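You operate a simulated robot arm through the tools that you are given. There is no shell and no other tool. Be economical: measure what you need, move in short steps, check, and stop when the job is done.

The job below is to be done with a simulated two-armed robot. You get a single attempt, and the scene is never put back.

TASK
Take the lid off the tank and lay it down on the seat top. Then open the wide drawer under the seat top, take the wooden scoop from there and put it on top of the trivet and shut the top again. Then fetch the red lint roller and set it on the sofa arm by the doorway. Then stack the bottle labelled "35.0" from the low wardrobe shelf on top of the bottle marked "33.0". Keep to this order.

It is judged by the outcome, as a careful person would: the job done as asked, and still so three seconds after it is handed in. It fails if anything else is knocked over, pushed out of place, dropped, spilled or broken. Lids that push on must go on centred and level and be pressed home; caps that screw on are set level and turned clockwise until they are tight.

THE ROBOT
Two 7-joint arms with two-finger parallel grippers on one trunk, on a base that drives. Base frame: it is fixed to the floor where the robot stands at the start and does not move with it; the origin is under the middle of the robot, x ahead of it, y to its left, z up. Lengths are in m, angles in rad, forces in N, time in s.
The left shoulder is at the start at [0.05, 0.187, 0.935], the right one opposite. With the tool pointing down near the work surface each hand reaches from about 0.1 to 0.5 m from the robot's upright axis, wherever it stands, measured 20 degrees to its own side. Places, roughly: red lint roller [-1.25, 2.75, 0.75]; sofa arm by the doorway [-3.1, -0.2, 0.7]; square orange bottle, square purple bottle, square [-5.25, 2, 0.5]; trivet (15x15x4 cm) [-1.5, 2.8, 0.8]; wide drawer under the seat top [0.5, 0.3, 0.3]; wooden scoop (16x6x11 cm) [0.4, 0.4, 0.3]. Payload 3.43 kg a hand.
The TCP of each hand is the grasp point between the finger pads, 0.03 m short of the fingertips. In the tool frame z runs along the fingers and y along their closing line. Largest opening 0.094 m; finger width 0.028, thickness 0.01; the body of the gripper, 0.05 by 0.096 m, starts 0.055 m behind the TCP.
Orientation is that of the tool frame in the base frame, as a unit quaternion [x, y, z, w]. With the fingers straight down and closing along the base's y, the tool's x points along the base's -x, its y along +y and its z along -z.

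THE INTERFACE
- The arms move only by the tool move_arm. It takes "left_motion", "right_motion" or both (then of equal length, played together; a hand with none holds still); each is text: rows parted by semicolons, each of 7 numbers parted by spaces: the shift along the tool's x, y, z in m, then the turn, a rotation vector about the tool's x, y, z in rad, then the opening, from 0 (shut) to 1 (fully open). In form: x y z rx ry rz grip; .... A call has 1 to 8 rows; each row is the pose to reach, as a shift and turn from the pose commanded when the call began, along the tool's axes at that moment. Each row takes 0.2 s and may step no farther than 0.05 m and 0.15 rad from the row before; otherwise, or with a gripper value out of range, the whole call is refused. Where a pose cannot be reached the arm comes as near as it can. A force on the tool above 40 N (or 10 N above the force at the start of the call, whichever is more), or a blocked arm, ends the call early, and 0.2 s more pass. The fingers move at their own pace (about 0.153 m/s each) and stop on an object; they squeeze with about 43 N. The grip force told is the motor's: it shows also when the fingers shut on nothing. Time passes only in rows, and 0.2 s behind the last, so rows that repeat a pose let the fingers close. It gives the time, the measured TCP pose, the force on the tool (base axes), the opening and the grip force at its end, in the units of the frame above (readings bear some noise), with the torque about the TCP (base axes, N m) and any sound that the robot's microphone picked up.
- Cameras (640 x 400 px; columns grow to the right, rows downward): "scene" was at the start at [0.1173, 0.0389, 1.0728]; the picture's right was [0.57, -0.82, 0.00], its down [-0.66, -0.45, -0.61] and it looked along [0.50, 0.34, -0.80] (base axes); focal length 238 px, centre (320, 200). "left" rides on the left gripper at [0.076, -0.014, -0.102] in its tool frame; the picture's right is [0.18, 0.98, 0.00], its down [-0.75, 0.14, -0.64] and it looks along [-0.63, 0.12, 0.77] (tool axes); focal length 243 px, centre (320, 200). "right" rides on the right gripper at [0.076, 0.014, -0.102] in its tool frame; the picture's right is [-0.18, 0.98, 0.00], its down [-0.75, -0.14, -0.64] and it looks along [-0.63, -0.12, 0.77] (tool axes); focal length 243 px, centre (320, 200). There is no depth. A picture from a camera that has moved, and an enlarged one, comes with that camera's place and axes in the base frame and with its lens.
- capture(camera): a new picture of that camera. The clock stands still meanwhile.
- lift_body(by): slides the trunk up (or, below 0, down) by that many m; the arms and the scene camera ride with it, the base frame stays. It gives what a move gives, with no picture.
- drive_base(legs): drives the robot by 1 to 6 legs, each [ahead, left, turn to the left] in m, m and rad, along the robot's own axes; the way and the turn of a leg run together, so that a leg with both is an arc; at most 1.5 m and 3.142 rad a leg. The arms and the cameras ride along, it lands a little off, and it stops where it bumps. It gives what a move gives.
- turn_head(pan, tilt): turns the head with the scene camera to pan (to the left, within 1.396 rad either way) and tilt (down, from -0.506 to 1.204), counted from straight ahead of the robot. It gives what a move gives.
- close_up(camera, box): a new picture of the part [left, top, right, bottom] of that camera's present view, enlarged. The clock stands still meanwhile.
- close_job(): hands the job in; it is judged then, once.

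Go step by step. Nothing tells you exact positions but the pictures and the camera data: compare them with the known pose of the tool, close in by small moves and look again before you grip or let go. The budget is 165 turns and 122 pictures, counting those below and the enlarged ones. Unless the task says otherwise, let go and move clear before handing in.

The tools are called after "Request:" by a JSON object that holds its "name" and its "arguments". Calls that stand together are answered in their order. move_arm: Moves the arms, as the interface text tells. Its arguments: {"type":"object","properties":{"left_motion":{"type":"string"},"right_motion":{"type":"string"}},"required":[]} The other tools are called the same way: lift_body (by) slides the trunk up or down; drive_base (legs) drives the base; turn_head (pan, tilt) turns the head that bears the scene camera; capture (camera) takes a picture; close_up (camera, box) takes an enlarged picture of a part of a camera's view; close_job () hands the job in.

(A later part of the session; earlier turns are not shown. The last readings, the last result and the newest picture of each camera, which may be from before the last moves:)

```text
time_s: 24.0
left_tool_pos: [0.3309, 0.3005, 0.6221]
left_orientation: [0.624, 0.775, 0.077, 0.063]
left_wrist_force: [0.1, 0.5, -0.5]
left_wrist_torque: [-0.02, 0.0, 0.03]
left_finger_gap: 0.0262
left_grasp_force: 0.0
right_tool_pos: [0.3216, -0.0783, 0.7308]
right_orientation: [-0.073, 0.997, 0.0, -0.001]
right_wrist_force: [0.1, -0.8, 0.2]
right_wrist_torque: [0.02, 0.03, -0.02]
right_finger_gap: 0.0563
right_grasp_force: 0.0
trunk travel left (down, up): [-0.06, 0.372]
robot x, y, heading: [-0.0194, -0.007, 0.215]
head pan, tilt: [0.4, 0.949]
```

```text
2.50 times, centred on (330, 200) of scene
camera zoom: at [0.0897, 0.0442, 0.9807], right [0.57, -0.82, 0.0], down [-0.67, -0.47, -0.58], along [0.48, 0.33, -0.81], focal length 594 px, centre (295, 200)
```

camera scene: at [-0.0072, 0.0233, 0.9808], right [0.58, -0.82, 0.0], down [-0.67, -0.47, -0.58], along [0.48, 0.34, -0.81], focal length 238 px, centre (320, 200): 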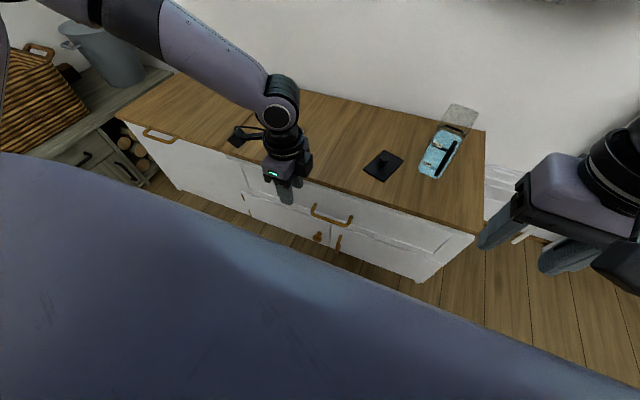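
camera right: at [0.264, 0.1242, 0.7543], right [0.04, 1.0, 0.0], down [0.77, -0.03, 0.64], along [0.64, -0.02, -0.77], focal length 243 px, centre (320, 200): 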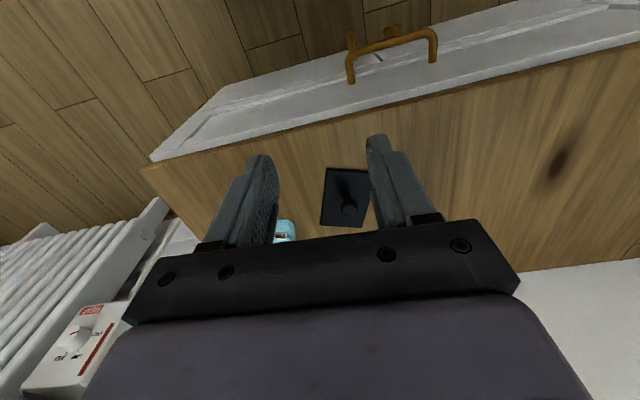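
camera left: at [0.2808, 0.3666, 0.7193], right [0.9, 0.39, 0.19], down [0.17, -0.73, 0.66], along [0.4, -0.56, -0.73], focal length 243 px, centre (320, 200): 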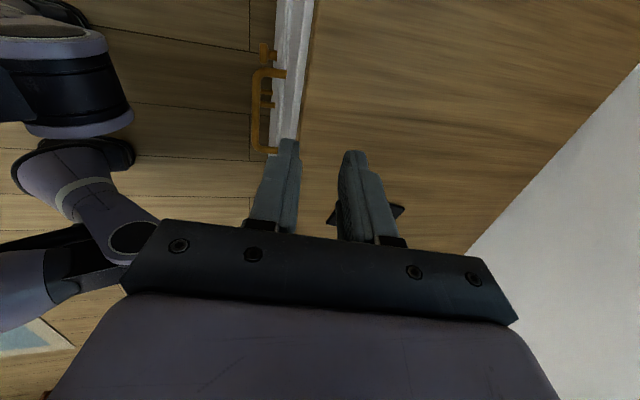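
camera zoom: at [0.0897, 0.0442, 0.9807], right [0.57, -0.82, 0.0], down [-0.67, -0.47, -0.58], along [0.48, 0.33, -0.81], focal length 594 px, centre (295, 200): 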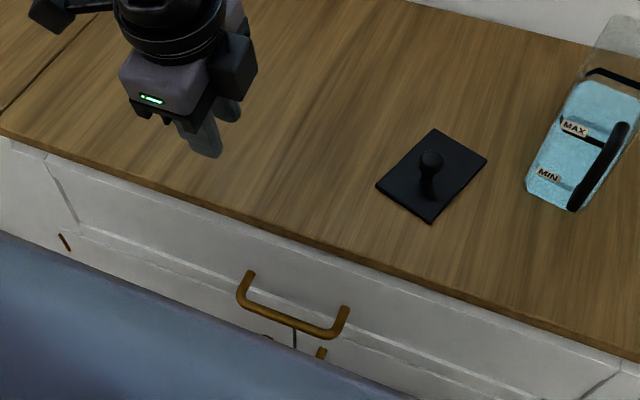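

From these views the bar is lower than I first took it: ends (0.310,0.273) and (0.340,0.155), z ≈ 0.34. I'll go to a pre-grasp above and in front of it with a bit more tilt.

Request:
{"name": "move_arm", "arguments": {"left_motion": "-0.03 -0.035 0 0 0 0 0.3; -0.055 -0.069 0.025 -0.05 0 0 0.3; -0.075 -0.08 0.06 -0.1 0 0 0.3; -0.083 -0.083 0.1 -0.15 0 0 0.3; -0.083 -0.086 0.145 -0.15 0 0 0.3; -0.083 -0.089 0.19 -0.15 0 0 0.3; -0.083 -0.089 0.198 -0.15 0 0 0.3"}}

Request:
{"name": "capture", "arguments": {"camera": "left"}}

Request:
{"name": "close_up", "arguments": {"camera": "scene", "box": [230, 120, 430, 280]}}

```text
time_s: 25.6
left_tool_pos: [0.277, 0.2896, 0.5271]
left_orientation: [0.617, 0.767, 0.136, 0.11]
left_wrist_force: [-0.1, 0.1, -0.8]
left_wrist_torque: [0.01, -0.01, 0.0]
left_finger_gap: 0.0283
left_grasp_force: 0.0
left hand out of reach, approached as far as the arm can: row 3, 4, 5, 6, 7
right_tool_pos: [0.3213, -0.078, 0.7306]
right_orientation: [-0.074, 0.997, 0.0, -0.001]
right_wrist_force: [0.7, 0.6, -0.2]
right_wrist_torque: [-0.01, -0.04, -0.01]
right_finger_gap: 0.0564
right_grasp_force: 0.0
trunk travel left (down, up): [-0.06, 0.372]
robot x, y, heading: [-0.0244, -0.0081, 0.217]
head pan, tilt: [0.4, 0.949]
```

```text
85 pictures are left
camera left: at [0.2115, 0.3531, 0.6172], right [0.86, 0.38, 0.34], down [0.08, -0.75, 0.65], along [0.5, -0.54, -0.68], focal length 243 px, centre (320, 200)
```

left: 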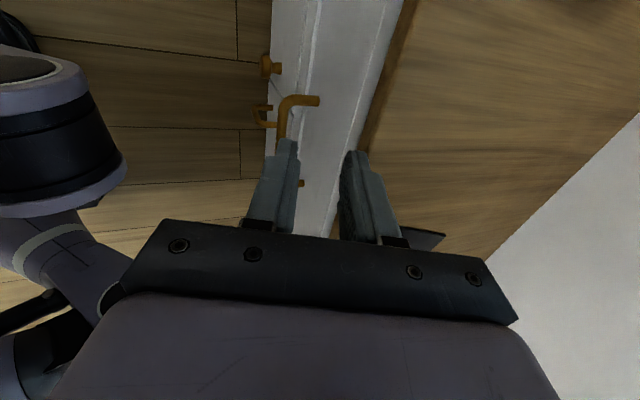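

```text
2.50 times, centred on (330, 200) of scene
camera zoom: at [0.0896, 0.0442, 0.9807], right [0.57, -0.82, 0.0], down [-0.67, -0.47, -0.58], along [0.48, 0.33, -0.81], focal length 594 px, centre (295, 200)
```

zoom: 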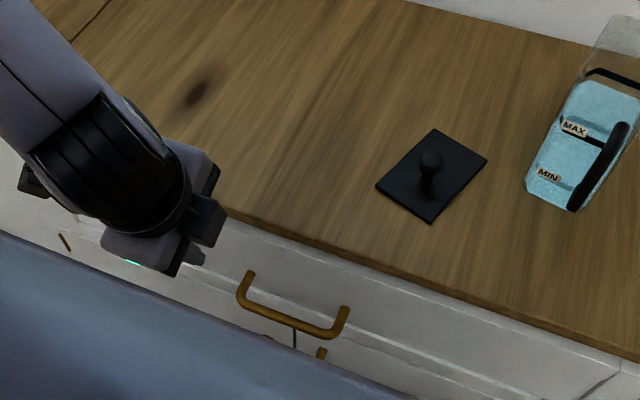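

The left wrist binds in this posture. I'll rise, untilt and turn the hand the other way round (a half turn) to try the opposite grip.

Request:
{"name": "move_arm", "arguments": {"left_motion": "0 0 -0.04 0.117 0 0 0.3; 0 0 -0.08 0.233 0 0 0.3; 0 0 -0.12 0.35 0 0 0.3; 0 0 -0.12 0.3494 0.0245 -0.1386 0.3; 0 0 -0.12 0.3477 0.0490 -0.2771 0.3; 0 0 -0.12 0.3448 0.0735 -0.4157 0.3; 0 0 -0.12 0.3407 0.0980 -0.5543 0.3; 0 0 -0.12 0.3357 0.1225 -0.6929 0.3"}}

Request:
{"name": "move_arm", "arguments": {"left_motion": "0 0 0 0 0 -0.149 0.3; 0 0 0 0 0 -0.298 0.3; 0 0 0 0 0 -0.447 0.3; 0 0 0 0 0 -0.596 0.3; 0 0 0 0 0 -0.745 0.3; 0 0 0 0 0 -0.894 0.3; 0 0 0 0 0 -1.043 0.3; 0 0 0 0 0 -1.192 0.3"}}

Request:
{"name": "move_arm", "arguments": {"left_motion": "0 0 0 0 0 -0.149 0.3; 0 0 0 0 0 -0.298 0.3; 0 0 0 0 0 -0.447 0.3; 0 0 0 0 0 -0.596 0.3; 0 0 0 0 0 -0.745 0.3; 0 0 0 0 0 -0.894 0.3; 0 0 0 0 0 -1.043 0.3; 0 0 0 0 0 -1.192 0.3"}}

```text
time_s: 27.4
left_tool_pos: [0.2381, 0.2817, 0.6407]
left_orientation: [0.32, 0.947, -0.002, -0.001]
left_wrist_force: [0.1, 0.7, -0.4]
left_wrist_torque: [-0.04, -0.04, -0.02]
left_finger_gap: 0.0283
left_grasp_force: 0.0
right_tool_pos: [0.3219, -0.0786, 0.7307]
right_orientation: [-0.074, 0.997, 0.0, -0.001]
right_wrist_force: [0.6, -0.4, -0.1]
right_wrist_torque: [-0.02, -0.03, -0.05]
right_finger_gap: 0.0563
right_grasp_force: 0.0
trunk travel left (down, up): [-0.06, 0.372]
robot x, y, heading: [-0.0239, -0.0055, 0.214]
head pan, tilt: [0.4, 0.949]
```

```text
time_s: 29.2
left_tool_pos: [0.239, 0.2833, 0.6401]
left_orientation: [-0.267, 0.964, 0.0, -0.002]
left_wrist_force: [0.0, 0.7, -1.3]
left_wrist_torque: [0.01, -0.02, 0.0]
left_finger_gap: 0.0282
left_grasp_force: 0.0
right_tool_pos: [0.3214, -0.079, 0.7306]
right_orientation: [-0.074, 0.997, 0.0, -0.001]
right_wrist_force: [-0.8, 0.1, -0.5]
right_wrist_torque: [-0.01, 0.01, -0.01]
right_finger_gap: 0.0562
right_grasp_force: 0.1
trunk travel left (down, up): [-0.06, 0.372]
robot x, y, heading: [-0.0247, -0.0075, 0.211]
head pan, tilt: [0.4, 0.949]
```

```text
time_s: 31.0
left_tool_pos: [0.2385, 0.2835, 0.6411]
left_orientation: [0.762, -0.647, 0.0, 0.0]
left_wrist_force: [-0.3, -0.9, -0.8]
left_wrist_torque: [0.04, 0.02, 0.0]
left_finger_gap: 0.028
left_grasp_force: 0.1
right_tool_pos: [0.3225, -0.0779, 0.7319]
right_orientation: [-0.074, 0.997, 0.0, -0.001]
right_wrist_force: [0.3, 0.0, 0.1]
right_wrist_torque: [-0.02, -0.02, 0.02]
right_finger_gap: 0.0563
right_grasp_force: 0.2
trunk travel left (down, up): [-0.06, 0.372]
robot x, y, heading: [-0.0223, -0.008, 0.216]
head pan, tilt: [0.4, 0.949]
```

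The opposite yaw is reached. Now to the pre-grasp in front of and above the bar.

Request:
{"name": "move_arm", "arguments": {"left_motion": "0.014 -0.0085 0.038 0.06 0 0 0.3; 0.028 -0.017 0.076 0.12 0 0 0.3; 0.042 -0.0255 0.114 0.18 0 0 0.3; 0.056 -0.034 0.152 0.24 0 0 0.3; 0.07 -0.0425 0.19 0.3 0 0 0.3; 0.0837 -0.0507 0.231 0.35 0 0 0.3"}}

Request:
{"name": "capture", "arguments": {"camera": "left"}}

Request:
{"name": "close_up", "arguments": {"camera": "scene", "box": [230, 120, 430, 280]}}

```text
time_s: 32.4
left_tool_pos: [0.3179, 0.3265, 0.5583]
left_orientation: [0.747, -0.642, 0.113, -0.127]
left_wrist_force: [-0.7, -0.1, 0.8]
left_wrist_torque: [0.03, 0.0, 0.02]
left_finger_gap: 0.0279
left_grasp_force: 0.0
left hand out of reach, approached as far as the arm can: row 2, 3, 4, 5, 6
right_tool_pos: [0.322, -0.0774, 0.7311]
right_orientation: [-0.073, 0.997, 0.0, 0.0]
right_wrist_force: [-0.1, -0.3, 0.3]
right_wrist_torque: [-0.03, 0.01, 0.01]
right_finger_gap: 0.0563
right_grasp_force: 0.0
trunk travel left (down, up): [-0.06, 0.372]
robot x, y, heading: [-0.0266, -0.0067, 0.215]
head pan, tilt: [0.4, 0.949]
```

```text
83 pictures are left
camera left: at [0.3074, 0.2476, 0.6592], right [-0.89, -0.32, -0.33], down [-0.46, 0.7, 0.55], along [0.05, 0.64, -0.77], focal length 243 px, centre (320, 200)
```

left: 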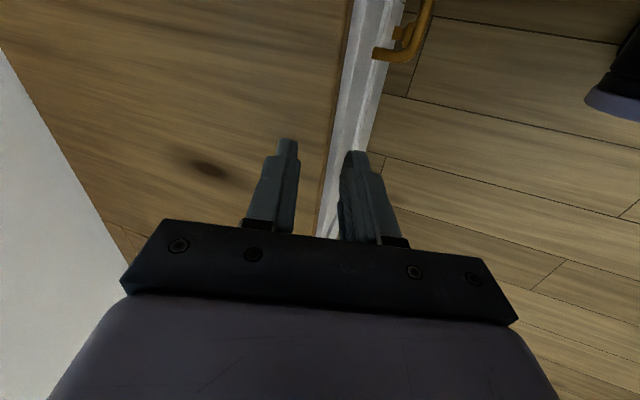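

```text
2.50 times, centred on (330, 200) of scene
camera zoom: at [0.0895, 0.0442, 0.9808], right [0.57, -0.82, 0.0], down [-0.67, -0.47, -0.58], along [0.48, 0.33, -0.81], focal length 594 px, centre (295, 200)
```

zoom: 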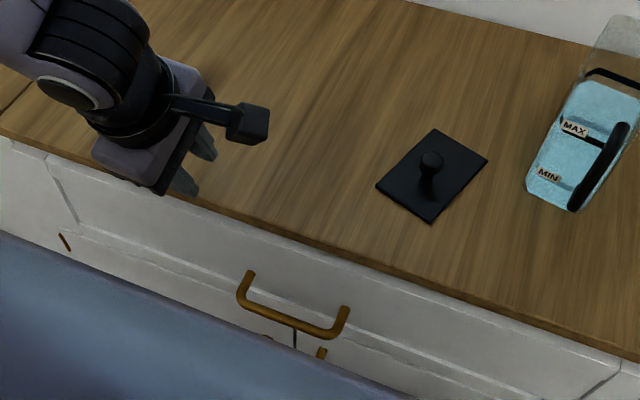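

It stops again near z ≈ 0.55. I suspect the tilt at this range rather than the yaw, so I'll test: untilt, come back 0.1 m off the bench and descend vertically.

Request:
{"name": "move_arm", "arguments": {"left_motion": "0 0.03 -0.02 -0.11 0 0 0.3; 0 0.065 -0.03 -0.23 0 0 0.3; 0.0 0.094 -0.033 -0.34 0 0 0.3; 0.02 0.107 0.005 -0.34 0 0 0.3; 0.04 0.12 0.042 -0.34 0 0 0.3; 0.06 0.133 0.08 -0.34 0 0 0.3; 0.08 0.147 0.118 -0.34 0 0 0.3; 0.1 0.16 0.155 -0.34 0 0 0.3"}}

Request:
{"name": "capture", "arguments": {"camera": "scene"}}

```text
time_s: 34.2
left_tool_pos: [0.2398, 0.2978, 0.506]
left_orientation: [0.761, -0.648, 0.003, -0.002]
left_wrist_force: [-0.4, 0.7, 0.5]
left_wrist_torque: [0.03, 0.0, -0.02]
left_finger_gap: 0.0279
left_grasp_force: 0.0
left hand out of reach, approached as far as the arm can: row 4, 5, 6, 7, 8
right_tool_pos: [0.3216, -0.0789, 0.7305]
right_orientation: [-0.074, 0.997, 0.0, 0.0]
right_wrist_force: [0.2, -0.1, -0.7]
right_wrist_torque: [-0.02, -0.02, 0.01]
right_finger_gap: 0.0564
right_grasp_force: 0.1
trunk travel left (down, up): [-0.06, 0.372]
robot x, y, heading: [-0.0262, -0.0089, 0.212]
head pan, tilt: [0.4, 0.949]
```

```text
81 pictures are left
camera scene: at [0.0896, 0.0442, 0.9807], right [0.57, -0.82, 0.0], down [-0.67, -0.47, -0.58], along [0.48, 0.33, -0.81], focal length 238 px, centre (320, 200)
```

scene: 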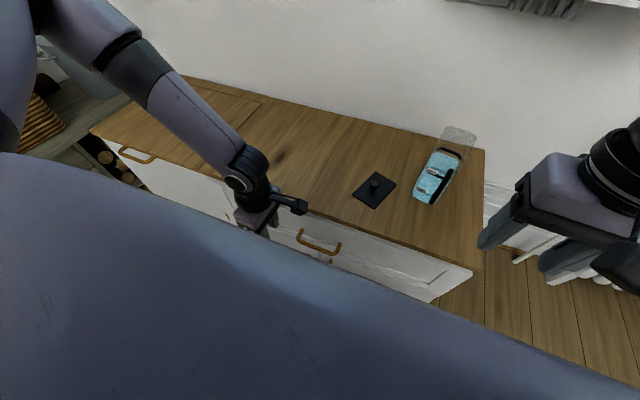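

Still stuck at z ≈ 0.51 with a vertical tool. I'll test whether the arm is too folded: raise the trunk 0.2 m and then reach down.

Request:
{"name": "lift_body", "arguments": {"by": 0.2}}

Request:
{"name": "move_arm", "arguments": {"left_motion": "0 0 0.04 0 0 0 0.3; 0 0 0.08 0 0 0 0.3; 0 0 0.12 0 0 0 0.3; 0 0 0.16 0 0 0 0.3; 0 0 0.2 0 0 0 0.3; 0 0 0.24 0 0 0 0.3; 0 0 0.28 0 0 0 0.3"}}

```text
time_s: 36.3
left_tool_pos: [0.2404, 0.2993, 0.7052]
left_orientation: [0.76, -0.65, 0.003, -0.002]
left_wrist_force: [-0.2, 0.0, -0.1]
left_wrist_torque: [0.02, -0.03, 0.03]
left_finger_gap: 0.028
left_grasp_force: 0.1
right_tool_pos: [0.3228, -0.0784, 0.931]
right_orientation: [-0.075, 0.997, 0.001, -0.001]
right_wrist_force: [-0.3, 0.5, -0.8]
right_wrist_torque: [0.01, -0.02, 0.02]
right_finger_gap: 0.0565
right_grasp_force: 0.1
trunk travel left (down, up): [-0.26, 0.172]
robot x, y, heading: [-0.024, -0.0078, 0.213]
head pan, tilt: [0.4, 0.949]
```

```text
time_s: 37.9
left_tool_pos: [0.2206, 0.3652, 0.667]
left_orientation: [0.761, -0.649, 0.003, -0.002]
left_wrist_force: [0.5, -0.1, 1.0]
left_wrist_torque: [0.0, 0.03, 0.04]
left_finger_gap: 0.0279
left_grasp_force: 0.0
left hand out of reach, approached as far as the arm can: row 1, 2, 3, 4, 5, 6, 7
right_tool_pos: [0.3216, -0.0798, 0.931]
right_orientation: [-0.074, 0.997, 0.0, -0.001]
right_wrist_force: [1.3, 0.3, -0.6]
right_wrist_torque: [0.05, -0.03, 0.02]
right_finger_gap: 0.0565
right_grasp_force: 0.0
trunk travel left (down, up): [-0.26, 0.172]
robot x, y, heading: [-0.0279, -0.0089, 0.212]
head pan, tilt: [0.4, 0.949]
```

The lower region isn't reachable folded up like this. I'll put the trunk back to its start height, back off 0.3 m and approach with the arm more extended.

Request:
{"name": "lift_body", "arguments": {"by": -0.11}}

Request:
{"name": "drive_base", "arguments": {"legs": [[-0.22, 0, 0]]}}

Request:
{"name": "move_arm", "arguments": {"left_motion": "0.005 -0.045 0 0 0 0 0.3; 0.01 -0.09 0 0 0 0 0.3; 0.015 -0.135 0.01 0 0 0 0.3; 0.02 -0.16 0.05 0 0 0 0.3; 0.025 -0.16 0.095 0 0 0 0.3; 0.03 -0.16 0.14 0 0 0 0.3; 0.035 -0.16 0.18 0 0 0 0.3"}}

```text
time_s: 39.4
left_tool_pos: [0.2195, 0.366, 0.5571]
left_orientation: [0.761, -0.649, 0.003, -0.003]
left_wrist_force: [0.2, -0.3, -0.6]
left_wrist_torque: [0.03, 0.0, -0.02]
left_finger_gap: 0.0282
left_grasp_force: 0.1
right_tool_pos: [0.323, -0.079, 0.8213]
right_orientation: [-0.075, 0.997, -0.001, -0.001]
right_wrist_force: [-0.2, 1.5, -0.6]
right_wrist_torque: [0.03, 0.04, 0.0]
right_finger_gap: 0.056
right_grasp_force: 0.0
trunk travel left (down, up): [-0.15, 0.282]
robot x, y, heading: [-0.0237, -0.0081, 0.215]
head pan, tilt: [0.4, 0.949]
```

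```text
time_s: 41.0
left_tool_pos: [0.0024, 0.3195, 0.5561]
left_orientation: [0.761, -0.648, 0.003, -0.002]
left_wrist_force: [0.5, -0.7, -0.3]
left_wrist_torque: [0.01, -0.03, -0.01]
left_finger_gap: 0.0285
left_grasp_force: 0.2
right_tool_pos: [0.1055, -0.1252, 0.8212]
right_orientation: [-0.075, 0.997, -0.001, -0.001]
right_wrist_force: [0.2, 0.6, 0.2]
right_wrist_torque: [0.01, 0.01, 0.0]
right_finger_gap: 0.0563
right_grasp_force: 0.1
trunk travel left (down, up): [-0.15, 0.282]
robot x, y, heading: [-0.2404, -0.0545, 0.214]
head pan, tilt: [0.4, 0.949]
```

```text
time_s: 42.6
left_tool_pos: [0.0812, 0.3521, 0.5745]
left_orientation: [0.762, -0.648, 0.003, -0.002]
left_wrist_force: [-0.2, 0.1, 0.8]
left_wrist_torque: [0.02, 0.03, -0.01]
left_finger_gap: 0.0282
left_grasp_force: 0.1
left hand out of reach, approached as far as the arm can: row 1, 2, 3, 4, 5, 6, 7
right_tool_pos: [0.1057, -0.1252, 0.8203]
right_orientation: [-0.075, 0.997, 0.0, -0.001]
right_wrist_force: [0.4, 0.1, 0.7]
right_wrist_torque: [0.04, 0.0, -0.02]
right_finger_gap: 0.0561
right_grasp_force: 0.0
trunk travel left (down, up): [-0.15, 0.282]
robot x, y, heading: [-0.2394, -0.0524, 0.215]
head pan, tilt: [0.4, 0.949]
```

The wrist has limited yaw, so instead of twisting the hand I'll turn the base about 45° left and use the right hand, needing only ~0.8 rad of hand yaw.

Request:
{"name": "drive_base", "arguments": {"legs": [[0, 0, 0.8], [0.129, -0.194, 0]]}}

Request:
{"name": "move_arm", "arguments": {"right_motion": "0 0 0.02 0 0 -0.14 0.3; 0 0 0.04 0 0 -0.28 0.3; 0 0 0.06 0 0 -0.42 0.3; 0 0 0.08 0 0 -0.56 0.3; 0 0 0.1 0 0 -0.7 0.3; 0 0 0.12 0 0 -0.84 0.3"}}

Request:
{"name": "turn_head", "arguments": {"pan": -0.5, "tilt": 0.95}}

Request:
{"name": "capture", "arguments": {"camera": "scene"}}

```text
time_s: 46.5
left_tool_pos: [-0.0732, 0.4699, 0.5758]
left_orientation: [0.953, -0.303, 0.002, -0.003]
left_wrist_force: [-0.5, 0.9, 0.0]
left_wrist_torque: [-0.01, 0.01, 0.0]
left_finger_gap: 0.028
left_grasp_force: 0.0
right_tool_pos: [0.2823, 0.1524, 0.8227]
right_orientation: [-0.455, 0.891, -0.001, -0.001]
right_wrist_force: [-0.2, 0.8, -0.5]
right_wrist_torque: [-0.02, 0.0, -0.01]
right_finger_gap: 0.0563
right_grasp_force: 0.1
trunk travel left (down, up): [-0.15, 0.282]
robot x, y, heading: [-0.0087, -0.0465, 1.008]
head pan, tilt: [0.4, 0.949]
```

```text
time_s: 47.9
left_tool_pos: [-0.073, 0.4686, 0.575]
left_orientation: [0.953, -0.304, 0.002, -0.003]
left_wrist_force: [-0.1, -0.2, -1.0]
left_wrist_torque: [0.0, -0.01, -0.01]
left_finger_gap: 0.0283
left_grasp_force: 0.2
right_tool_pos: [0.2832, 0.1511, 0.6993]
right_orientation: [0.779, -0.627, -0.001, 0.0]
right_wrist_force: [1.0, -0.1, -0.2]
right_wrist_torque: [0.0, 0.02, -0.01]
right_finger_gap: 0.028
right_grasp_force: 0.1
trunk travel left (down, up): [-0.15, 0.282]
robot x, y, heading: [-0.0108, -0.0466, 1.009]
head pan, tilt: [0.4, 0.949]
```

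```text
time_s: 49.1
left_tool_pos: [-0.0734, 0.47, 0.5741]
left_orientation: [0.953, -0.303, 0.003, -0.003]
left_wrist_force: [-0.5, -0.2, 1.1]
left_wrist_torque: [-0.02, 0.02, -0.03]
left_finger_gap: 0.0282
left_grasp_force: 0.0
right_tool_pos: [0.2833, 0.1519, 0.7004]
right_orientation: [0.778, -0.628, -0.001, 0.001]
right_wrist_force: [-1.2, 0.3, 0.8]
right_wrist_torque: [0.01, -0.03, 0.01]
right_finger_gap: 0.0282
right_grasp_force: 0.0
trunk travel left (down, up): [-0.15, 0.282]
robot x, y, heading: [-0.0095, -0.0434, 1.011]
head pan, tilt: [-0.499, 0.949]
```

```text
80 pictures are left
camera scene: at [0.0819, 0.0364, 1.0707], right [0.49, -0.87, 0.0], down [-0.71, -0.4, -0.58], along [0.51, 0.28, -0.81], focal length 238 px, centre (320, 200)
```

scene: 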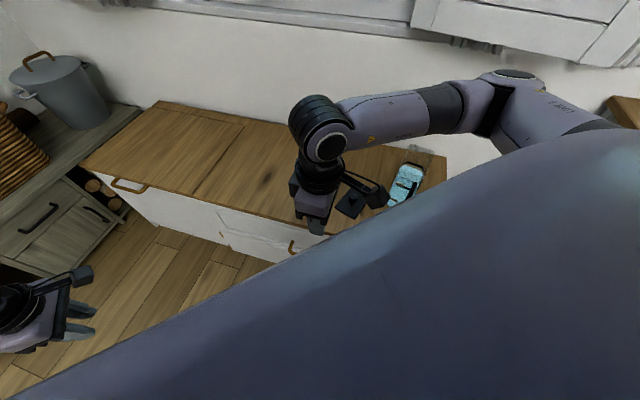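

Hand yaw is now exactly across the bar. Descending to the pre-grasp with tilt.

Request:
{"name": "move_arm", "arguments": {"right_motion": "-0.0074 -0.0043 0.0414 0.05 0 0 0.3; -0.0148 -0.0086 0.0828 0.1 0 0 0.3; -0.022 -0.013 0.124 0.15 0 0 0.3; -0.0295 -0.0173 0.1657 0.2 0 0 0.3; -0.037 -0.0216 0.207 0.25 0 0 0.3; -0.0443 -0.026 0.2486 0.3 0 0 0.3; -0.0517 -0.0303 0.29 0.35 0 0 0.3"}}

Request:
{"name": "capture", "arguments": {"camera": "right"}}

Request:
{"name": "close_up", "arguments": {"camera": "scene", "box": [220, 120, 420, 280]}}

```text
time_s: 50.7
left_tool_pos: [-0.0737, 0.471, 0.5743]
left_orientation: [0.953, -0.304, 0.002, -0.003]
left_wrist_force: [0.5, 0.5, 1.1]
left_wrist_torque: [0.0, 0.01, -0.02]
left_finger_gap: 0.0282
left_grasp_force: 0.1
right_tool_pos: [0.3021, 0.2119, 0.4131]
right_orientation: [0.767, -0.618, 0.109, -0.136]
right_wrist_force: [-0.5, 2.0, -0.1]
right_wrist_torque: [0.01, 0.0, 0.0]
right_finger_gap: 0.0281
right_grasp_force: 0.1
trunk travel left (down, up): [-0.15, 0.282]
robot x, y, heading: [-0.0106, -0.0481, 1.011]
head pan, tilt: [-0.499, 0.949]
```

```text
79 pictures are left
camera right: at [0.2707, 0.1268, 0.5034], right [-0.94, -0.02, -0.34], down [-0.25, 0.72, 0.65], along [0.23, 0.7, -0.68], focal length 243 px, centre (320, 200)
```

right: 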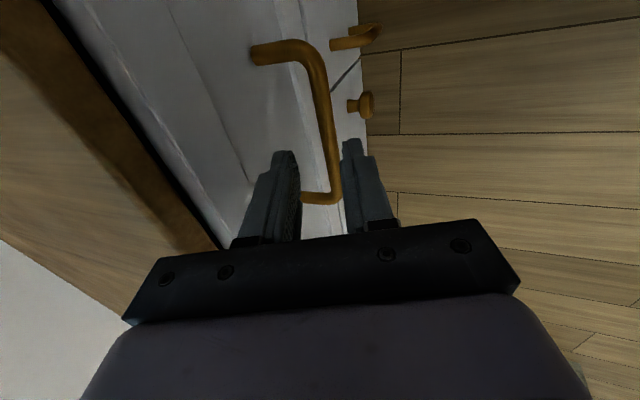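

```text
2.50 times, centred on (320, 200) of scene
camera zoom: at [0.0819, 0.0363, 1.0708], right [0.49, -0.87, 0.0], down [-0.71, -0.4, -0.58], along [0.51, 0.28, -0.81], focal length 594 px, centre (320, 200)
```

zoom: 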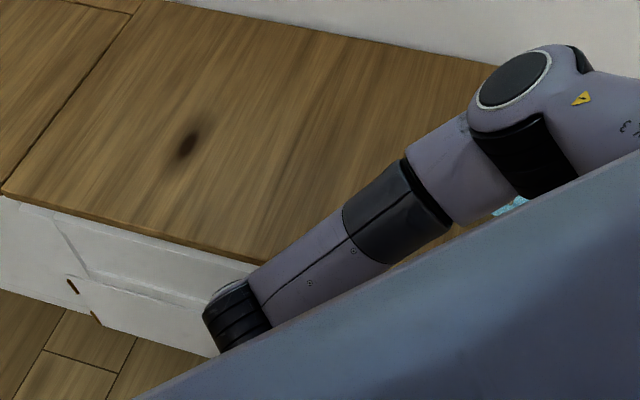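

The bar lies right between the fingers in this view; bar estimated at u = 0.359 along the normal, z = 0.345. Sliding down over it.

Request:
{"name": "move_arm", "arguments": {"right_motion": "0 0.002 0.025 0 0 0 0.3; 0 0.0055 0.045 0 0 0 0.3; 0 0.0055 0.0608 0 0 0 0.3"}}

Request:
{"name": "capture", "arguments": {"camera": "right"}}

```text
time_s: 51.5
left_tool_pos: [-0.0726, 0.4696, 0.5745]
left_orientation: [0.953, -0.303, 0.002, -0.003]
left_wrist_force: [-0.4, 0.1, 0.7]
left_wrist_torque: [0.02, -0.01, -0.01]
left_finger_gap: 0.0283
left_grasp_force: 0.1
right_tool_pos: [0.3166, 0.2135, 0.3546]
right_orientation: [0.767, -0.617, 0.109, -0.135]
right_wrist_force: [0.3, 0.0, -0.5]
right_wrist_torque: [0.01, 0.02, -0.01]
right_finger_gap: 0.0283
right_grasp_force: 0.0
trunk travel left (down, up): [-0.15, 0.282]
robot x, y, heading: [-0.0124, -0.0457, 1.011]
head pan, tilt: [-0.499, 0.949]
```

```text
77 pictures are left
camera right: at [0.2859, 0.1283, 0.4449], right [-0.94, -0.02, -0.34], down [-0.24, 0.72, 0.65], along [0.23, 0.7, -0.68], focal length 243 px, centre (320, 200)
```

right: 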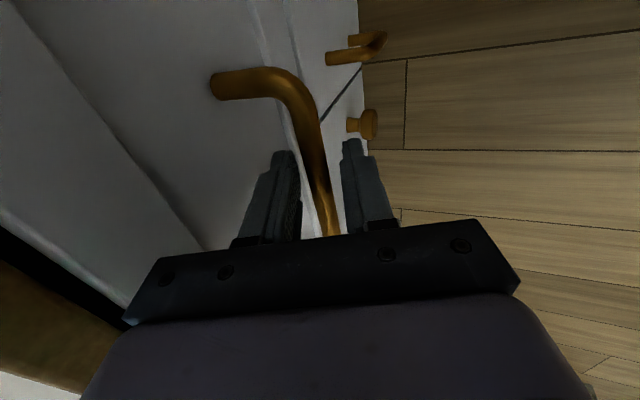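

The bar now passes between the pads at the TCP. Closing.

Request:
{"name": "move_arm", "arguments": {"right_motion": "0 0 0 0 0 0 0.1; 0 0 0 0 0 0 0; 0 0 0 0 0 0 0"}}

```text
time_s: 52.3
left_tool_pos: [-0.0722, 0.4702, 0.5752]
left_orientation: [0.953, -0.304, 0.002, -0.003]
left_wrist_force: [-0.4, -1.1, 1.2]
left_wrist_torque: [0.02, -0.02, 0.01]
left_finger_gap: 0.028
left_grasp_force: 0.0
right_tool_pos: [0.3178, 0.2132, 0.3537]
right_orientation: [0.767, -0.617, 0.11, -0.136]
right_wrist_force: [1.9, 0.5, -0.6]
right_wrist_torque: [0.14, 0.01, 0.17]
right_finger_gap: 0.0154
right_grasp_force: 45.3
trunk travel left (down, up): [-0.15, 0.282]
robot x, y, heading: [-0.0118, -0.0453, 1.012]
head pan, tilt: [-0.499, 0.949]
```

Gripped (gap 0.015). Now pulling by driving the base straight along the drawer's normal.

Request:
{"name": "drive_base", "arguments": {"legs": [[-0.042, 0.043, 0]]}}

Request:
{"name": "capture", "arguments": {"camera": "right"}}

```text
time_s: 53.3
left_tool_pos: [-0.1308, 0.457, 0.5749]
left_orientation: [0.953, -0.304, 0.001, -0.004]
left_wrist_force: [0.6, 0.1, -0.2]
left_wrist_torque: [-0.02, 0.01, 0.01]
left_finger_gap: 0.0282
left_grasp_force: 0.0
right_tool_pos: [0.259, 0.2006, 0.3537]
right_orientation: [0.766, -0.619, 0.109, -0.135]
right_wrist_force: [-0.4, -0.7, 4.4]
right_wrist_torque: [0.04, 0.0, 0.26]
right_finger_gap: 0.015
right_grasp_force: 45.1
trunk travel left (down, up): [-0.15, 0.282]
robot x, y, heading: [-0.0694, -0.0598, 1.008]
head pan, tilt: [-0.499, 0.949]
```

```text
76 pictures are left
camera right: at [0.2277, 0.1156, 0.4454], right [-0.94, -0.02, -0.34], down [-0.24, 0.72, 0.65], along [0.23, 0.7, -0.68], focal length 243 px, centre (320, 200)
```

right: 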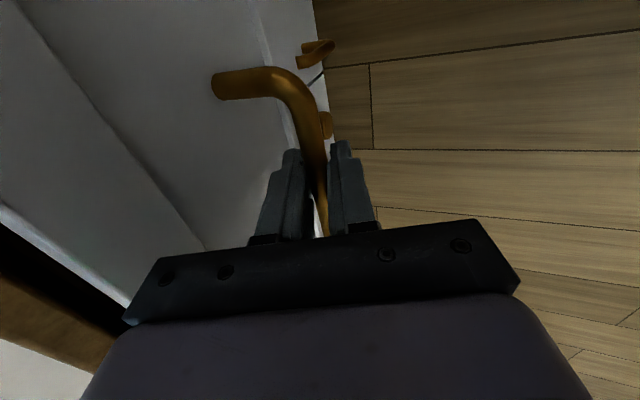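

Drawer slides with the hand. Pull it a further 0.17 m, then look inside.

Request:
{"name": "drive_base", "arguments": {"legs": [[-0.119, 0.122, 0]]}}

Request:
{"name": "capture", "arguments": {"camera": "scene"}}

Request:
{"name": "capture", "arguments": {"camera": "right"}}

```text
time_s: 54.7
left_tool_pos: [-0.2965, 0.4232, 0.5748]
left_orientation: [0.953, -0.304, 0.003, -0.003]
left_wrist_force: [0.2, 0.1, -0.1]
left_wrist_torque: [-0.01, 0.01, -0.01]
left_finger_gap: 0.0281
left_grasp_force: 0.0
right_tool_pos: [0.0942, 0.1648, 0.3542]
right_orientation: [0.767, -0.618, 0.111, -0.136]
right_wrist_force: [4.8, -17.7, 17.4]
right_wrist_torque: [0.01, 0.0, 0.28]
right_finger_gap: 0.0153
right_grasp_force: 45.3
trunk travel left (down, up): [-0.15, 0.282]
robot x, y, heading: [-0.2324, -0.0944, 1.008]
head pan, tilt: [-0.499, 0.949]
```

```text
75 pictures are left
camera scene: at [-0.1424, -0.0117, 1.071], right [0.49, -0.87, 0.0], down [-0.71, -0.4, -0.58], along [0.51, 0.28, -0.81], focal length 238 px, centre (320, 200)
```

scene: 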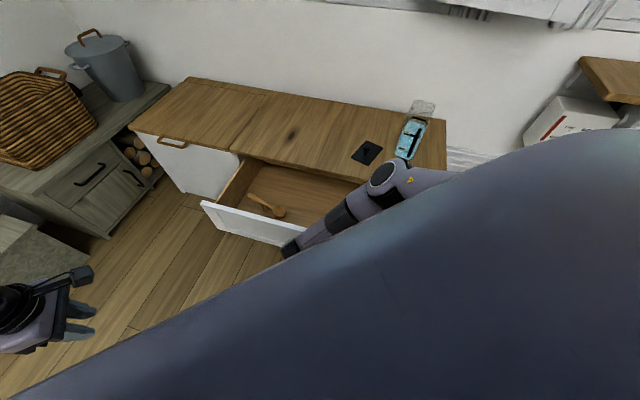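

```text
74 pictures are left
camera right: at [0.063, 0.0801, 0.4457], right [-0.94, -0.02, -0.34], down [-0.25, 0.72, 0.65], along [0.23, 0.69, -0.68], focal length 243 px, centre (320, 200)
```

right: 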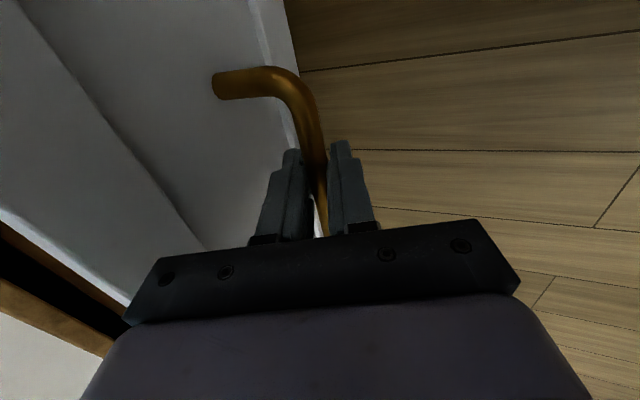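

The drawer is open about 0.23 m and the scoop is visible. Releasing the handle and backing out the way I came.

Request:
{"name": "move_arm", "arguments": {"right_motion": "0 0 0 0 0 0 0.3; 0 0 0 0 0 0 0.3; 0 -0.002 -0.03 0 0 0 0.3; 0 -0.002 -0.07 0 0 0 0.3; 0 -0.002 -0.11 0 0 0 0.3; 0 -0.002 -0.15 0 0 0 0.3; 0 -0.02 -0.19 0 0 0 0.3; 0 -0.04 -0.23 0 0 0 0.3"}}

Request:
{"name": "close_up", "arguments": {"camera": "scene", "box": [180, 120, 380, 260]}}

```text
time_s: 56.5
left_tool_pos: [-0.2949, 0.4229, 0.5752]
left_orientation: [0.953, -0.303, 0.001, -0.003]
left_wrist_force: [-0.2, 0.5, -0.8]
left_wrist_torque: [-0.04, 0.05, -0.01]
left_finger_gap: 0.0283
left_grasp_force: 0.0
right_tool_pos: [0.0533, 0.157, 0.5823]
right_orientation: [0.767, -0.618, 0.111, -0.134]
right_wrist_force: [-1.0, -0.7, 0.1]
right_wrist_torque: [0.01, -0.02, -0.02]
right_finger_gap: 0.0281
right_grasp_force: 0.0
trunk travel left (down, up): [-0.15, 0.282]
robot x, y, heading: [-0.2323, -0.0937, 1.005]
head pan, tilt: [-0.499, 0.949]
```

```text
2.86 times, centred on (280, 190) of scene
camera zoom: at [-0.1417, -0.011, 1.0707], right [0.49, -0.87, 0.0], down [-0.71, -0.4, -0.58], along [0.51, 0.28, -0.81], focal length 678 px, centre (434, 229)
```

zoom: 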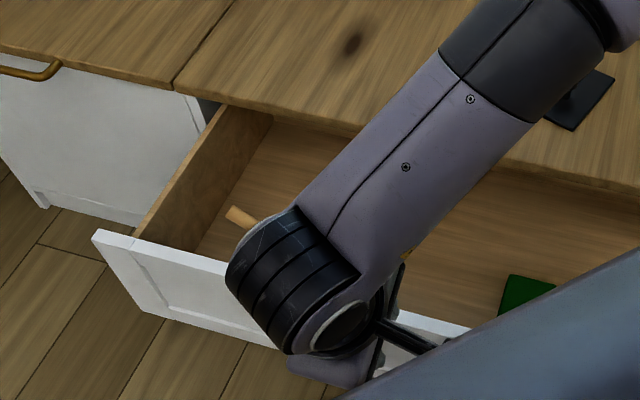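

I need the hand above the scoop. I'll untilt the right hand and drive so the scoop comes in its comfortable range.

Request:
{"name": "move_arm", "arguments": {"right_motion": "0 0 -0.02 -0.12 0 0 0.6; 0 0 -0.04 -0.24 0 0 0.8; 0 0 -0.06 -0.35 0 0 1"}}

Request:
{"name": "drive_base", "arguments": {"legs": [[0.261, 0.092, 0]]}}

Request:
{"name": "capture", "arguments": {"camera": "right"}}

Request:
{"name": "capture", "arguments": {"camera": "scene"}}

```text
time_s: 57.3
left_tool_pos: [-0.2955, 0.4223, 0.5748]
left_orientation: [0.953, -0.304, 0.001, -0.003]
left_wrist_force: [-0.5, 0.4, 0.7]
left_wrist_torque: [-0.03, 0.01, -0.04]
left_finger_gap: 0.0283
left_grasp_force: 0.1
right_tool_pos: [0.0328, 0.1538, 0.6387]
right_orientation: [0.778, -0.628, 0.001, 0.001]
right_wrist_force: [-0.3, 0.7, 0.7]
right_wrist_torque: [0.01, -0.02, 0.03]
right_finger_gap: 0.0937
right_grasp_force: 0.1
trunk travel left (down, up): [-0.15, 0.282]
robot x, y, heading: [-0.2312, -0.0918, 1.01]
head pan, tilt: [-0.499, 0.949]
```

```text
time_s: 59.3
left_tool_pos: [-0.2324, 0.6912, 0.576]
left_orientation: [0.952, -0.306, 0.001, -0.003]
left_wrist_force: [0.0, 0.6, -0.2]
left_wrist_torque: [0.02, 0.0, -0.03]
left_finger_gap: 0.0282
left_grasp_force: 0.0
right_tool_pos: [0.0958, 0.4197, 0.6387]
right_orientation: [0.777, -0.629, 0.002, 0.0]
right_wrist_force: [-0.4, 0.0, 0.5]
right_wrist_torque: [-0.01, 0.01, 0.01]
right_finger_gap: 0.0941
right_grasp_force: 0.0
trunk travel left (down, up): [-0.15, 0.282]
robot x, y, heading: [-0.1744, 0.1752, 1.005]
head pan, tilt: [-0.499, 0.949]
```

```text
72 pictures are left
camera right: at [0.0976, 0.3433, 0.7417], right [-1.0, -0.02, 0.0], down [-0.02, 0.77, 0.64], along [-0.01, 0.64, -0.77], focal length 243 px, centre (320, 200)
```

right: 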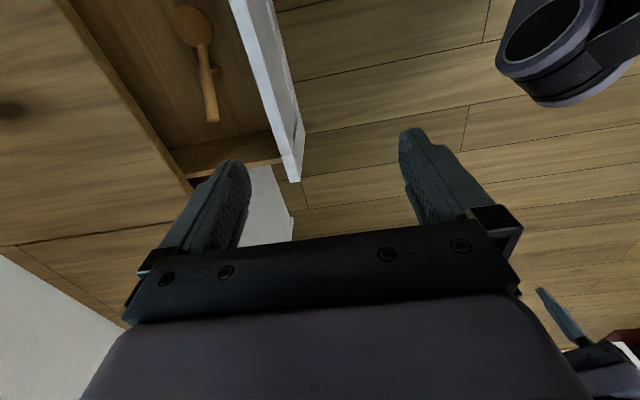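

```text
71 pictures are left
camera scene: at [-0.0799, 0.2565, 1.0707], right [0.48, -0.88, 0.0], down [-0.71, -0.39, -0.58], along [0.51, 0.28, -0.81], focal length 238 px, centre (320, 200)
```

scene: 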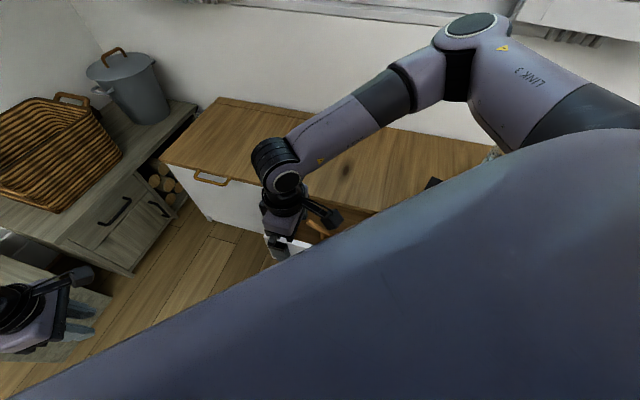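

The drawer has slid back in by about 8 cm (base nudged its front), so the scoop is half under the seat edge. I'll pinch the drawer front's top edge with the right hand and pull it out again, standing farther back.

Request:
{"name": "move_arm", "arguments": {"right_motion": "-0.008 -0.02 0.035 0 0 0 0.8; -0.015 -0.04 0.07 0 0 0 0.7; -0.022 -0.06 0.1 0 0 0 0.65; -0.03 -0.074 0.13 0 0 0 0.65"}}

Request:
{"name": "capture", "arguments": {"camera": "right"}}

Request:
{"name": "close_up", "arguments": {"camera": "scene", "box": [200, 120, 400, 260]}}

```text
time_s: 60.3
left_tool_pos: [-0.2333, 0.6901, 0.5753]
left_orientation: [0.952, -0.306, 0.002, -0.002]
left_wrist_force: [-0.3, 0.1, -1.1]
left_wrist_torque: [-0.03, 0.01, 0.0]
left_finger_gap: 0.028
left_grasp_force: 0.0
right_tool_pos: [0.1624, 0.4658, 0.5099]
right_orientation: [0.777, -0.63, 0.002, 0.0]
right_wrist_force: [0.7, 0.5, 0.4]
right_wrist_torque: [-0.02, 0.0, -0.02]
right_finger_gap: 0.061
right_grasp_force: 0.1
trunk travel left (down, up): [-0.15, 0.282]
robot x, y, heading: [-0.1713, 0.1719, 1.002]
head pan, tilt: [-0.499, 0.949]
```

```text
70 pictures are left
camera right: at [0.1641, 0.3885, 0.6129], right [-1.0, -0.02, 0.0], down [-0.02, 0.77, 0.64], along [-0.01, 0.64, -0.77], focal length 243 px, centre (320, 200)
```

right: 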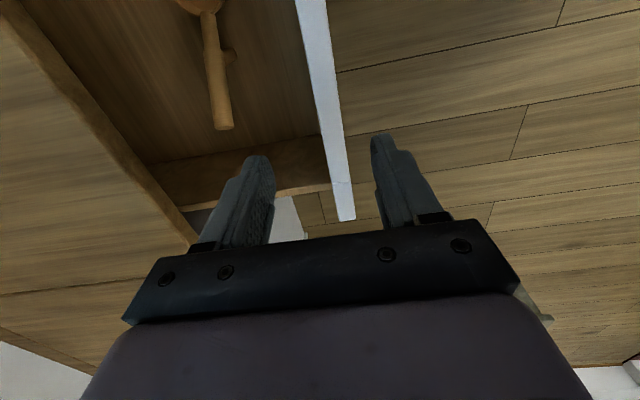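

```text
2.86 times, centred on (300, 190) of scene
camera zoom: at [-0.0799, 0.2565, 1.0708], right [0.48, -0.88, 0.0], down [-0.71, -0.39, -0.58], along [0.51, 0.28, -0.81], focal length 678 px, centre (377, 229)
```

zoom: 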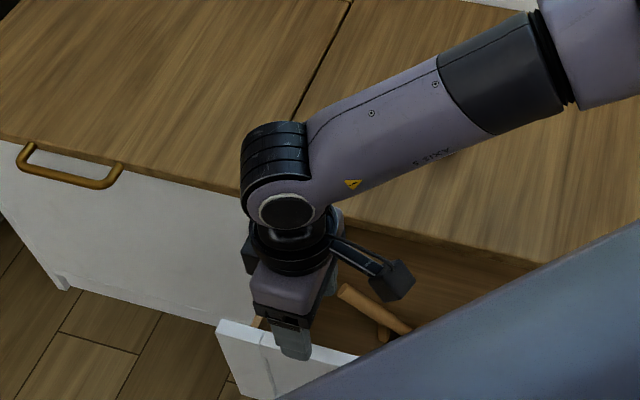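

The panel's top edge (z ≈ 0.39) is well between the fingers. Lowering to straddle it and closing.

Request:
{"name": "move_arm", "arguments": {"right_motion": "0 0.003 0.04 0 0 0 0.65; 0 0.003 0.08 0 0 0 0.65; 0 0.003 0.115 0 0 0 0.65; 0 0.003 0.115 0 0 0 0.2; 0 0.003 0.115 0 0 0 0.0; 0 0.003 0.115 0 0 0 0.0"}}

```text
time_s: 61.7
left_tool_pos: [-0.2336, 0.6905, 0.575]
left_orientation: [0.952, -0.305, 0.001, -0.003]
left_wrist_force: [0.4, 0.3, -0.7]
left_wrist_torque: [0.0, -0.01, 0.01]
left_finger_gap: 0.0282
left_grasp_force: 0.0
right_tool_pos: [0.1583, 0.4644, 0.3924]
right_orientation: [0.777, -0.629, 0.002, 0.001]
right_wrist_force: [0.6, 1.7, -9.8]
right_wrist_torque: [0.29, 0.37, 0.73]
right_finger_gap: 0.0225
right_grasp_force: 44.9
trunk travel left (down, up): [-0.15, 0.282]
robot x, y, heading: [-0.1712, 0.1772, 1.004]
head pan, tilt: [-0.499, 0.949]
```

Request:
{"name": "drive_base", "arguments": {"legs": [[-0.07, 0.071, 0]]}}

Request:
{"name": "move_arm", "arguments": {"right_motion": "0 0 0 0 0 0 0.3; 0 0 0 0 0 0 0.65; 0 0 0 0 0 0 0.65; 0 0 -0.04 0 0 0 0.65; 0 0 -0.08 0 0 0 0.65; 0 0 -0.12 0 0 0 0.7; 0 0 -0.16 0 0 0 0.8; 0 0 -0.2 0 0 0 1"}}

Request:
{"name": "capture", "arguments": {"camera": "right"}}

```text
time_s: 62.8
left_tool_pos: [-0.3282, 0.6694, 0.5734]
left_orientation: [0.952, -0.306, 0.002, -0.002]
left_wrist_force: [-0.8, 0.3, 0.8]
left_wrist_torque: [0.02, -0.01, -0.02]
left_finger_gap: 0.0283
left_grasp_force: 0.0
right_tool_pos: [0.0619, 0.4428, 0.3925]
right_orientation: [0.777, -0.63, 0.001, 0.001]
right_wrist_force: [-3.3, 6.8, -18.7]
right_wrist_torque: [-0.24, -0.32, 0.76]
right_finger_gap: 0.0225
right_grasp_force: 44.9
trunk travel left (down, up): [-0.15, 0.282]
robot x, y, heading: [-0.2724, 0.154, 1.005]
head pan, tilt: [-0.499, 0.949]
```

```text
time_s: 64.6
left_tool_pos: [-0.3291, 0.6696, 0.5739]
left_orientation: [0.952, -0.305, 0.002, -0.003]
left_wrist_force: [-0.7, 0.0, -0.7]
left_wrist_torque: [-0.02, 0.0, 0.04]
left_finger_gap: 0.0284
left_grasp_force: 0.1
right_tool_pos: [0.0617, 0.4443, 0.593]
right_orientation: [0.777, -0.629, 0.002, 0.0]
right_wrist_force: [0.6, -0.6, -0.8]
right_wrist_torque: [-0.05, 0.02, 0.01]
right_finger_gap: 0.094
right_grasp_force: 0.1
trunk travel left (down, up): [-0.15, 0.282]
robot x, y, heading: [-0.2698, 0.1557, 1.003]
head pan, tilt: [-0.499, 0.949]
```

```text
68 pictures are left
camera right: at [0.0639, 0.367, 0.696], right [-1.0, -0.02, 0.0], down [-0.02, 0.77, 0.64], along [-0.01, 0.64, -0.77], focal length 243 px, centre (320, 200)
```

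right: 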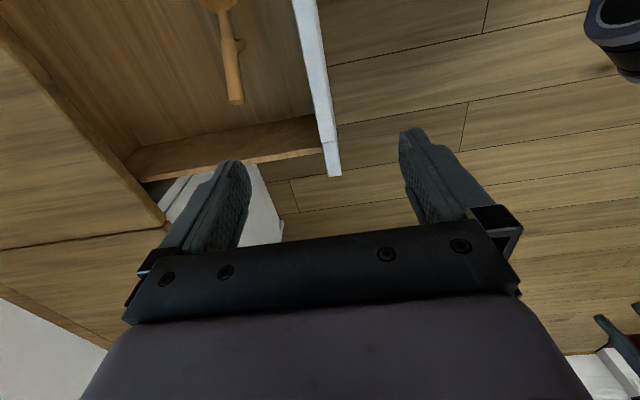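

Drawer now out ~0.25 m. I'll zoom in on the scoop to see its shape before gripping.

Request:
{"name": "move_arm", "arguments": {"right_motion": "0.02 -0.03 0 0 0 0.07 1; 0.04 -0.06 0 0 0 0.14 1; 0.06 -0.09 0 0 0 0.21 1"}}

Request:
{"name": "capture", "arguments": {"camera": "right"}}

Request:
{"name": "close_up", "arguments": {"camera": "right", "box": [200, 0, 420, 140]}}

```text
time_s: 65.4
left_tool_pos: [-0.3281, 0.6696, 0.5744]
left_orientation: [0.952, -0.306, 0.002, -0.003]
left_wrist_force: [-0.8, 0.8, -0.3]
left_wrist_torque: [-0.02, 0.0, -0.03]
left_finger_gap: 0.0282
left_grasp_force: 0.0
right_tool_pos: [0.1602, 0.4034, 0.596]
right_orientation: [0.707, -0.707, 0.001, 0.001]
right_wrist_force: [0.4, 0.0, 0.4]
right_wrist_torque: [0.03, -0.01, 0.02]
right_finger_gap: 0.0941
right_grasp_force: 0.0
trunk travel left (down, up): [-0.15, 0.282]
robot x, y, heading: [-0.272, 0.1558, 1.002]
head pan, tilt: [-0.499, 0.949]
```

```text
67 pictures are left
camera right: at [0.1473, 0.3275, 0.6988], right [-0.98, 0.18, 0.0], down [0.14, 0.76, 0.64], along [0.12, 0.63, -0.77], focal length 243 px, centre (320, 200)
```

right: 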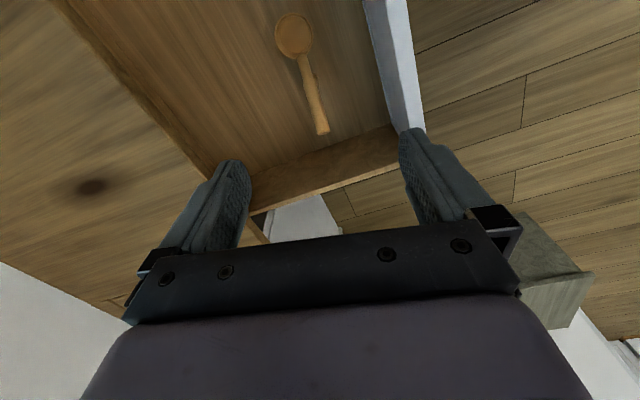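

```text
2.86 times, centred on (310, 70) of right
camera zoom: at [0.1473, 0.3275, 0.6988], right [-0.98, 0.18, 0.0], down [0.14, 0.76, 0.64], along [0.12, 0.63, -0.77], focal length 693 px, centre (349, 571)
```

zoom: 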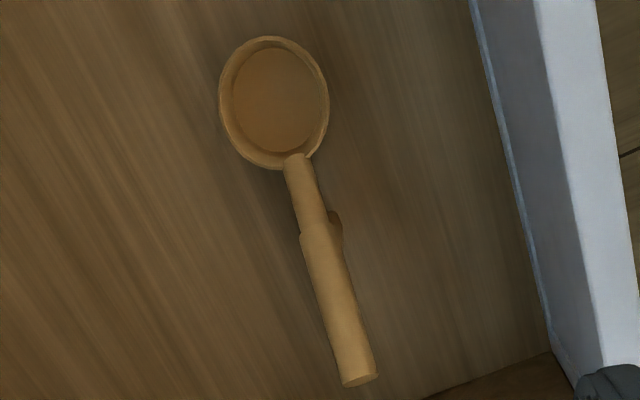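

The scoop's handle slopes gently up, with its middle at about (0.179, 0.435, 0.335). Descending onto it and stopping to check before gripping.

Request:
{"name": "move_arm", "arguments": {"right_motion": "-0.01 -0.006 0.04 0 0 -0.03 0.8; -0.02 -0.012 0.08 0 0 -0.06 0.7; -0.029 -0.019 0.12 0 0 -0.1 0.6; -0.029 -0.019 0.16 0 0 -0.1 0.6; -0.029 -0.019 0.19 0 0 -0.1 0.6; -0.029 -0.019 0.22 0 0 -0.1 0.6"}}

Request:
{"name": "capture", "arguments": {"camera": "right"}}

```text
time_s: 66.8
left_tool_pos: [-0.3304, 0.6678, 0.5735]
left_orientation: [0.952, -0.306, 0.002, -0.003]
left_wrist_force: [-0.5, -0.1, 0.1]
left_wrist_torque: [0.01, 0.0, 0.03]
left_finger_gap: 0.0282
left_grasp_force: 0.0
right_tool_pos: [0.1757, 0.4061, 0.4148]
right_orientation: [0.742, -0.671, 0.002, 0.001]
right_wrist_force: [-0.8, 0.8, 0.8]
right_wrist_torque: [0.03, 0.0, 0.03]
right_finger_gap: 0.0561
right_grasp_force: 0.1
right hand out of reach, approached as far as the arm can: row 4, 5, 6
trunk travel left (down, up): [-0.15, 0.282]
robot x, y, heading: [-0.2687, 0.1507, 0.998]
head pan, tilt: [-0.499, 0.949]
```

```text
65 pictures are left
camera right: at [0.168, 0.3284, 0.5166], right [-1.0, 0.09, 0.0], down [0.06, 0.77, 0.64], along [0.06, 0.64, -0.77], focal length 243 px, centre (320, 200)
```

right: 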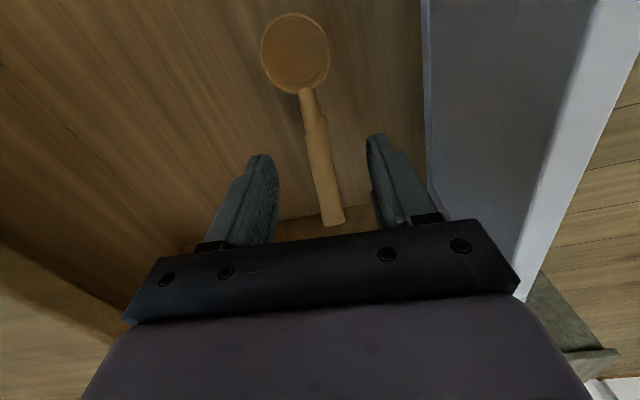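

At the reach limit; lowering the trunk brings it down and adds reach.

Request:
{"name": "lift_body", "arguments": {"by": -0.05}}

Request:
{"name": "move_arm", "arguments": {"right_motion": "-0.012 -0.002 0 0 0 0 0.6; -0.024 -0.003 0.008 0 0 0 0.6; -0.026 -0.003 0.018 0 0 0 0.6; -0.026 -0.003 0.028 0 0 0 0.6"}}

Request:
{"name": "capture", "arguments": {"camera": "right"}}

```text
time_s: 67.7
left_tool_pos: [-0.33, 0.6686, 0.5248]
left_orientation: [0.952, -0.305, 0.002, -0.003]
left_wrist_force: [0.3, -0.4, -0.6]
left_wrist_torque: [-0.02, -0.01, 0.02]
left_finger_gap: 0.0282
left_grasp_force: 0.1
right_tool_pos: [0.1747, 0.4062, 0.3646]
right_orientation: [0.742, -0.671, 0.002, 0.001]
right_wrist_force: [-0.2, -0.6, 0.3]
right_wrist_torque: [0.02, 0.01, 0.02]
right_finger_gap: 0.0565
right_grasp_force: 0.0
trunk travel left (down, up): [-0.1, 0.332]
robot x, y, heading: [-0.2691, 0.1524, 1.003]
head pan, tilt: [-0.499, 0.949]
```

```text
time_s: 68.7
left_tool_pos: [-0.3288, 0.6694, 0.5245]
left_orientation: [0.952, -0.305, 0.001, -0.003]
left_wrist_force: [0.4, 0.0, -1.0]
left_wrist_torque: [-0.01, 0.0, 0.0]
left_finger_gap: 0.0279
left_grasp_force: 0.0
right_tool_pos: [0.1747, 0.4046, 0.3648]
right_orientation: [0.741, -0.671, 0.002, 0.001]
right_wrist_force: [-0.2, 0.5, 0.5]
right_wrist_torque: [0.04, -0.02, 0.0]
right_finger_gap: 0.056
right_grasp_force: 0.0
right hand out of reach, approached as far as the arm can: row 1, 2, 3, 4
trunk travel left (down, up): [-0.1, 0.332]
robot x, y, heading: [-0.2693, 0.1554, 1.005]
head pan, tilt: [-0.499, 0.949]
```

```text
64 pictures are left
camera right: at [0.1679, 0.3285, 0.4671], right [-1.0, 0.09, 0.0], down [0.06, 0.77, 0.64], along [0.06, 0.64, -0.77], focal length 243 px, centre (320, 200)
```

right: 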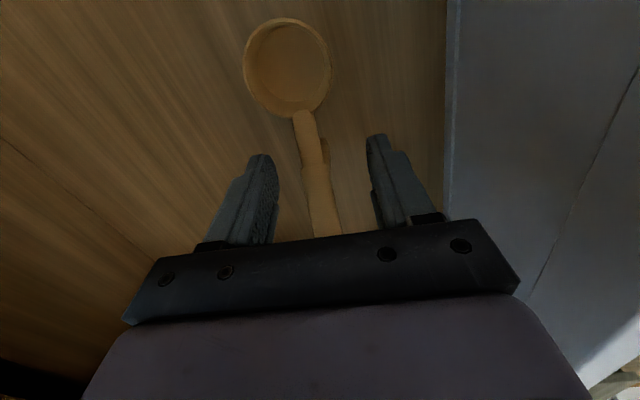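

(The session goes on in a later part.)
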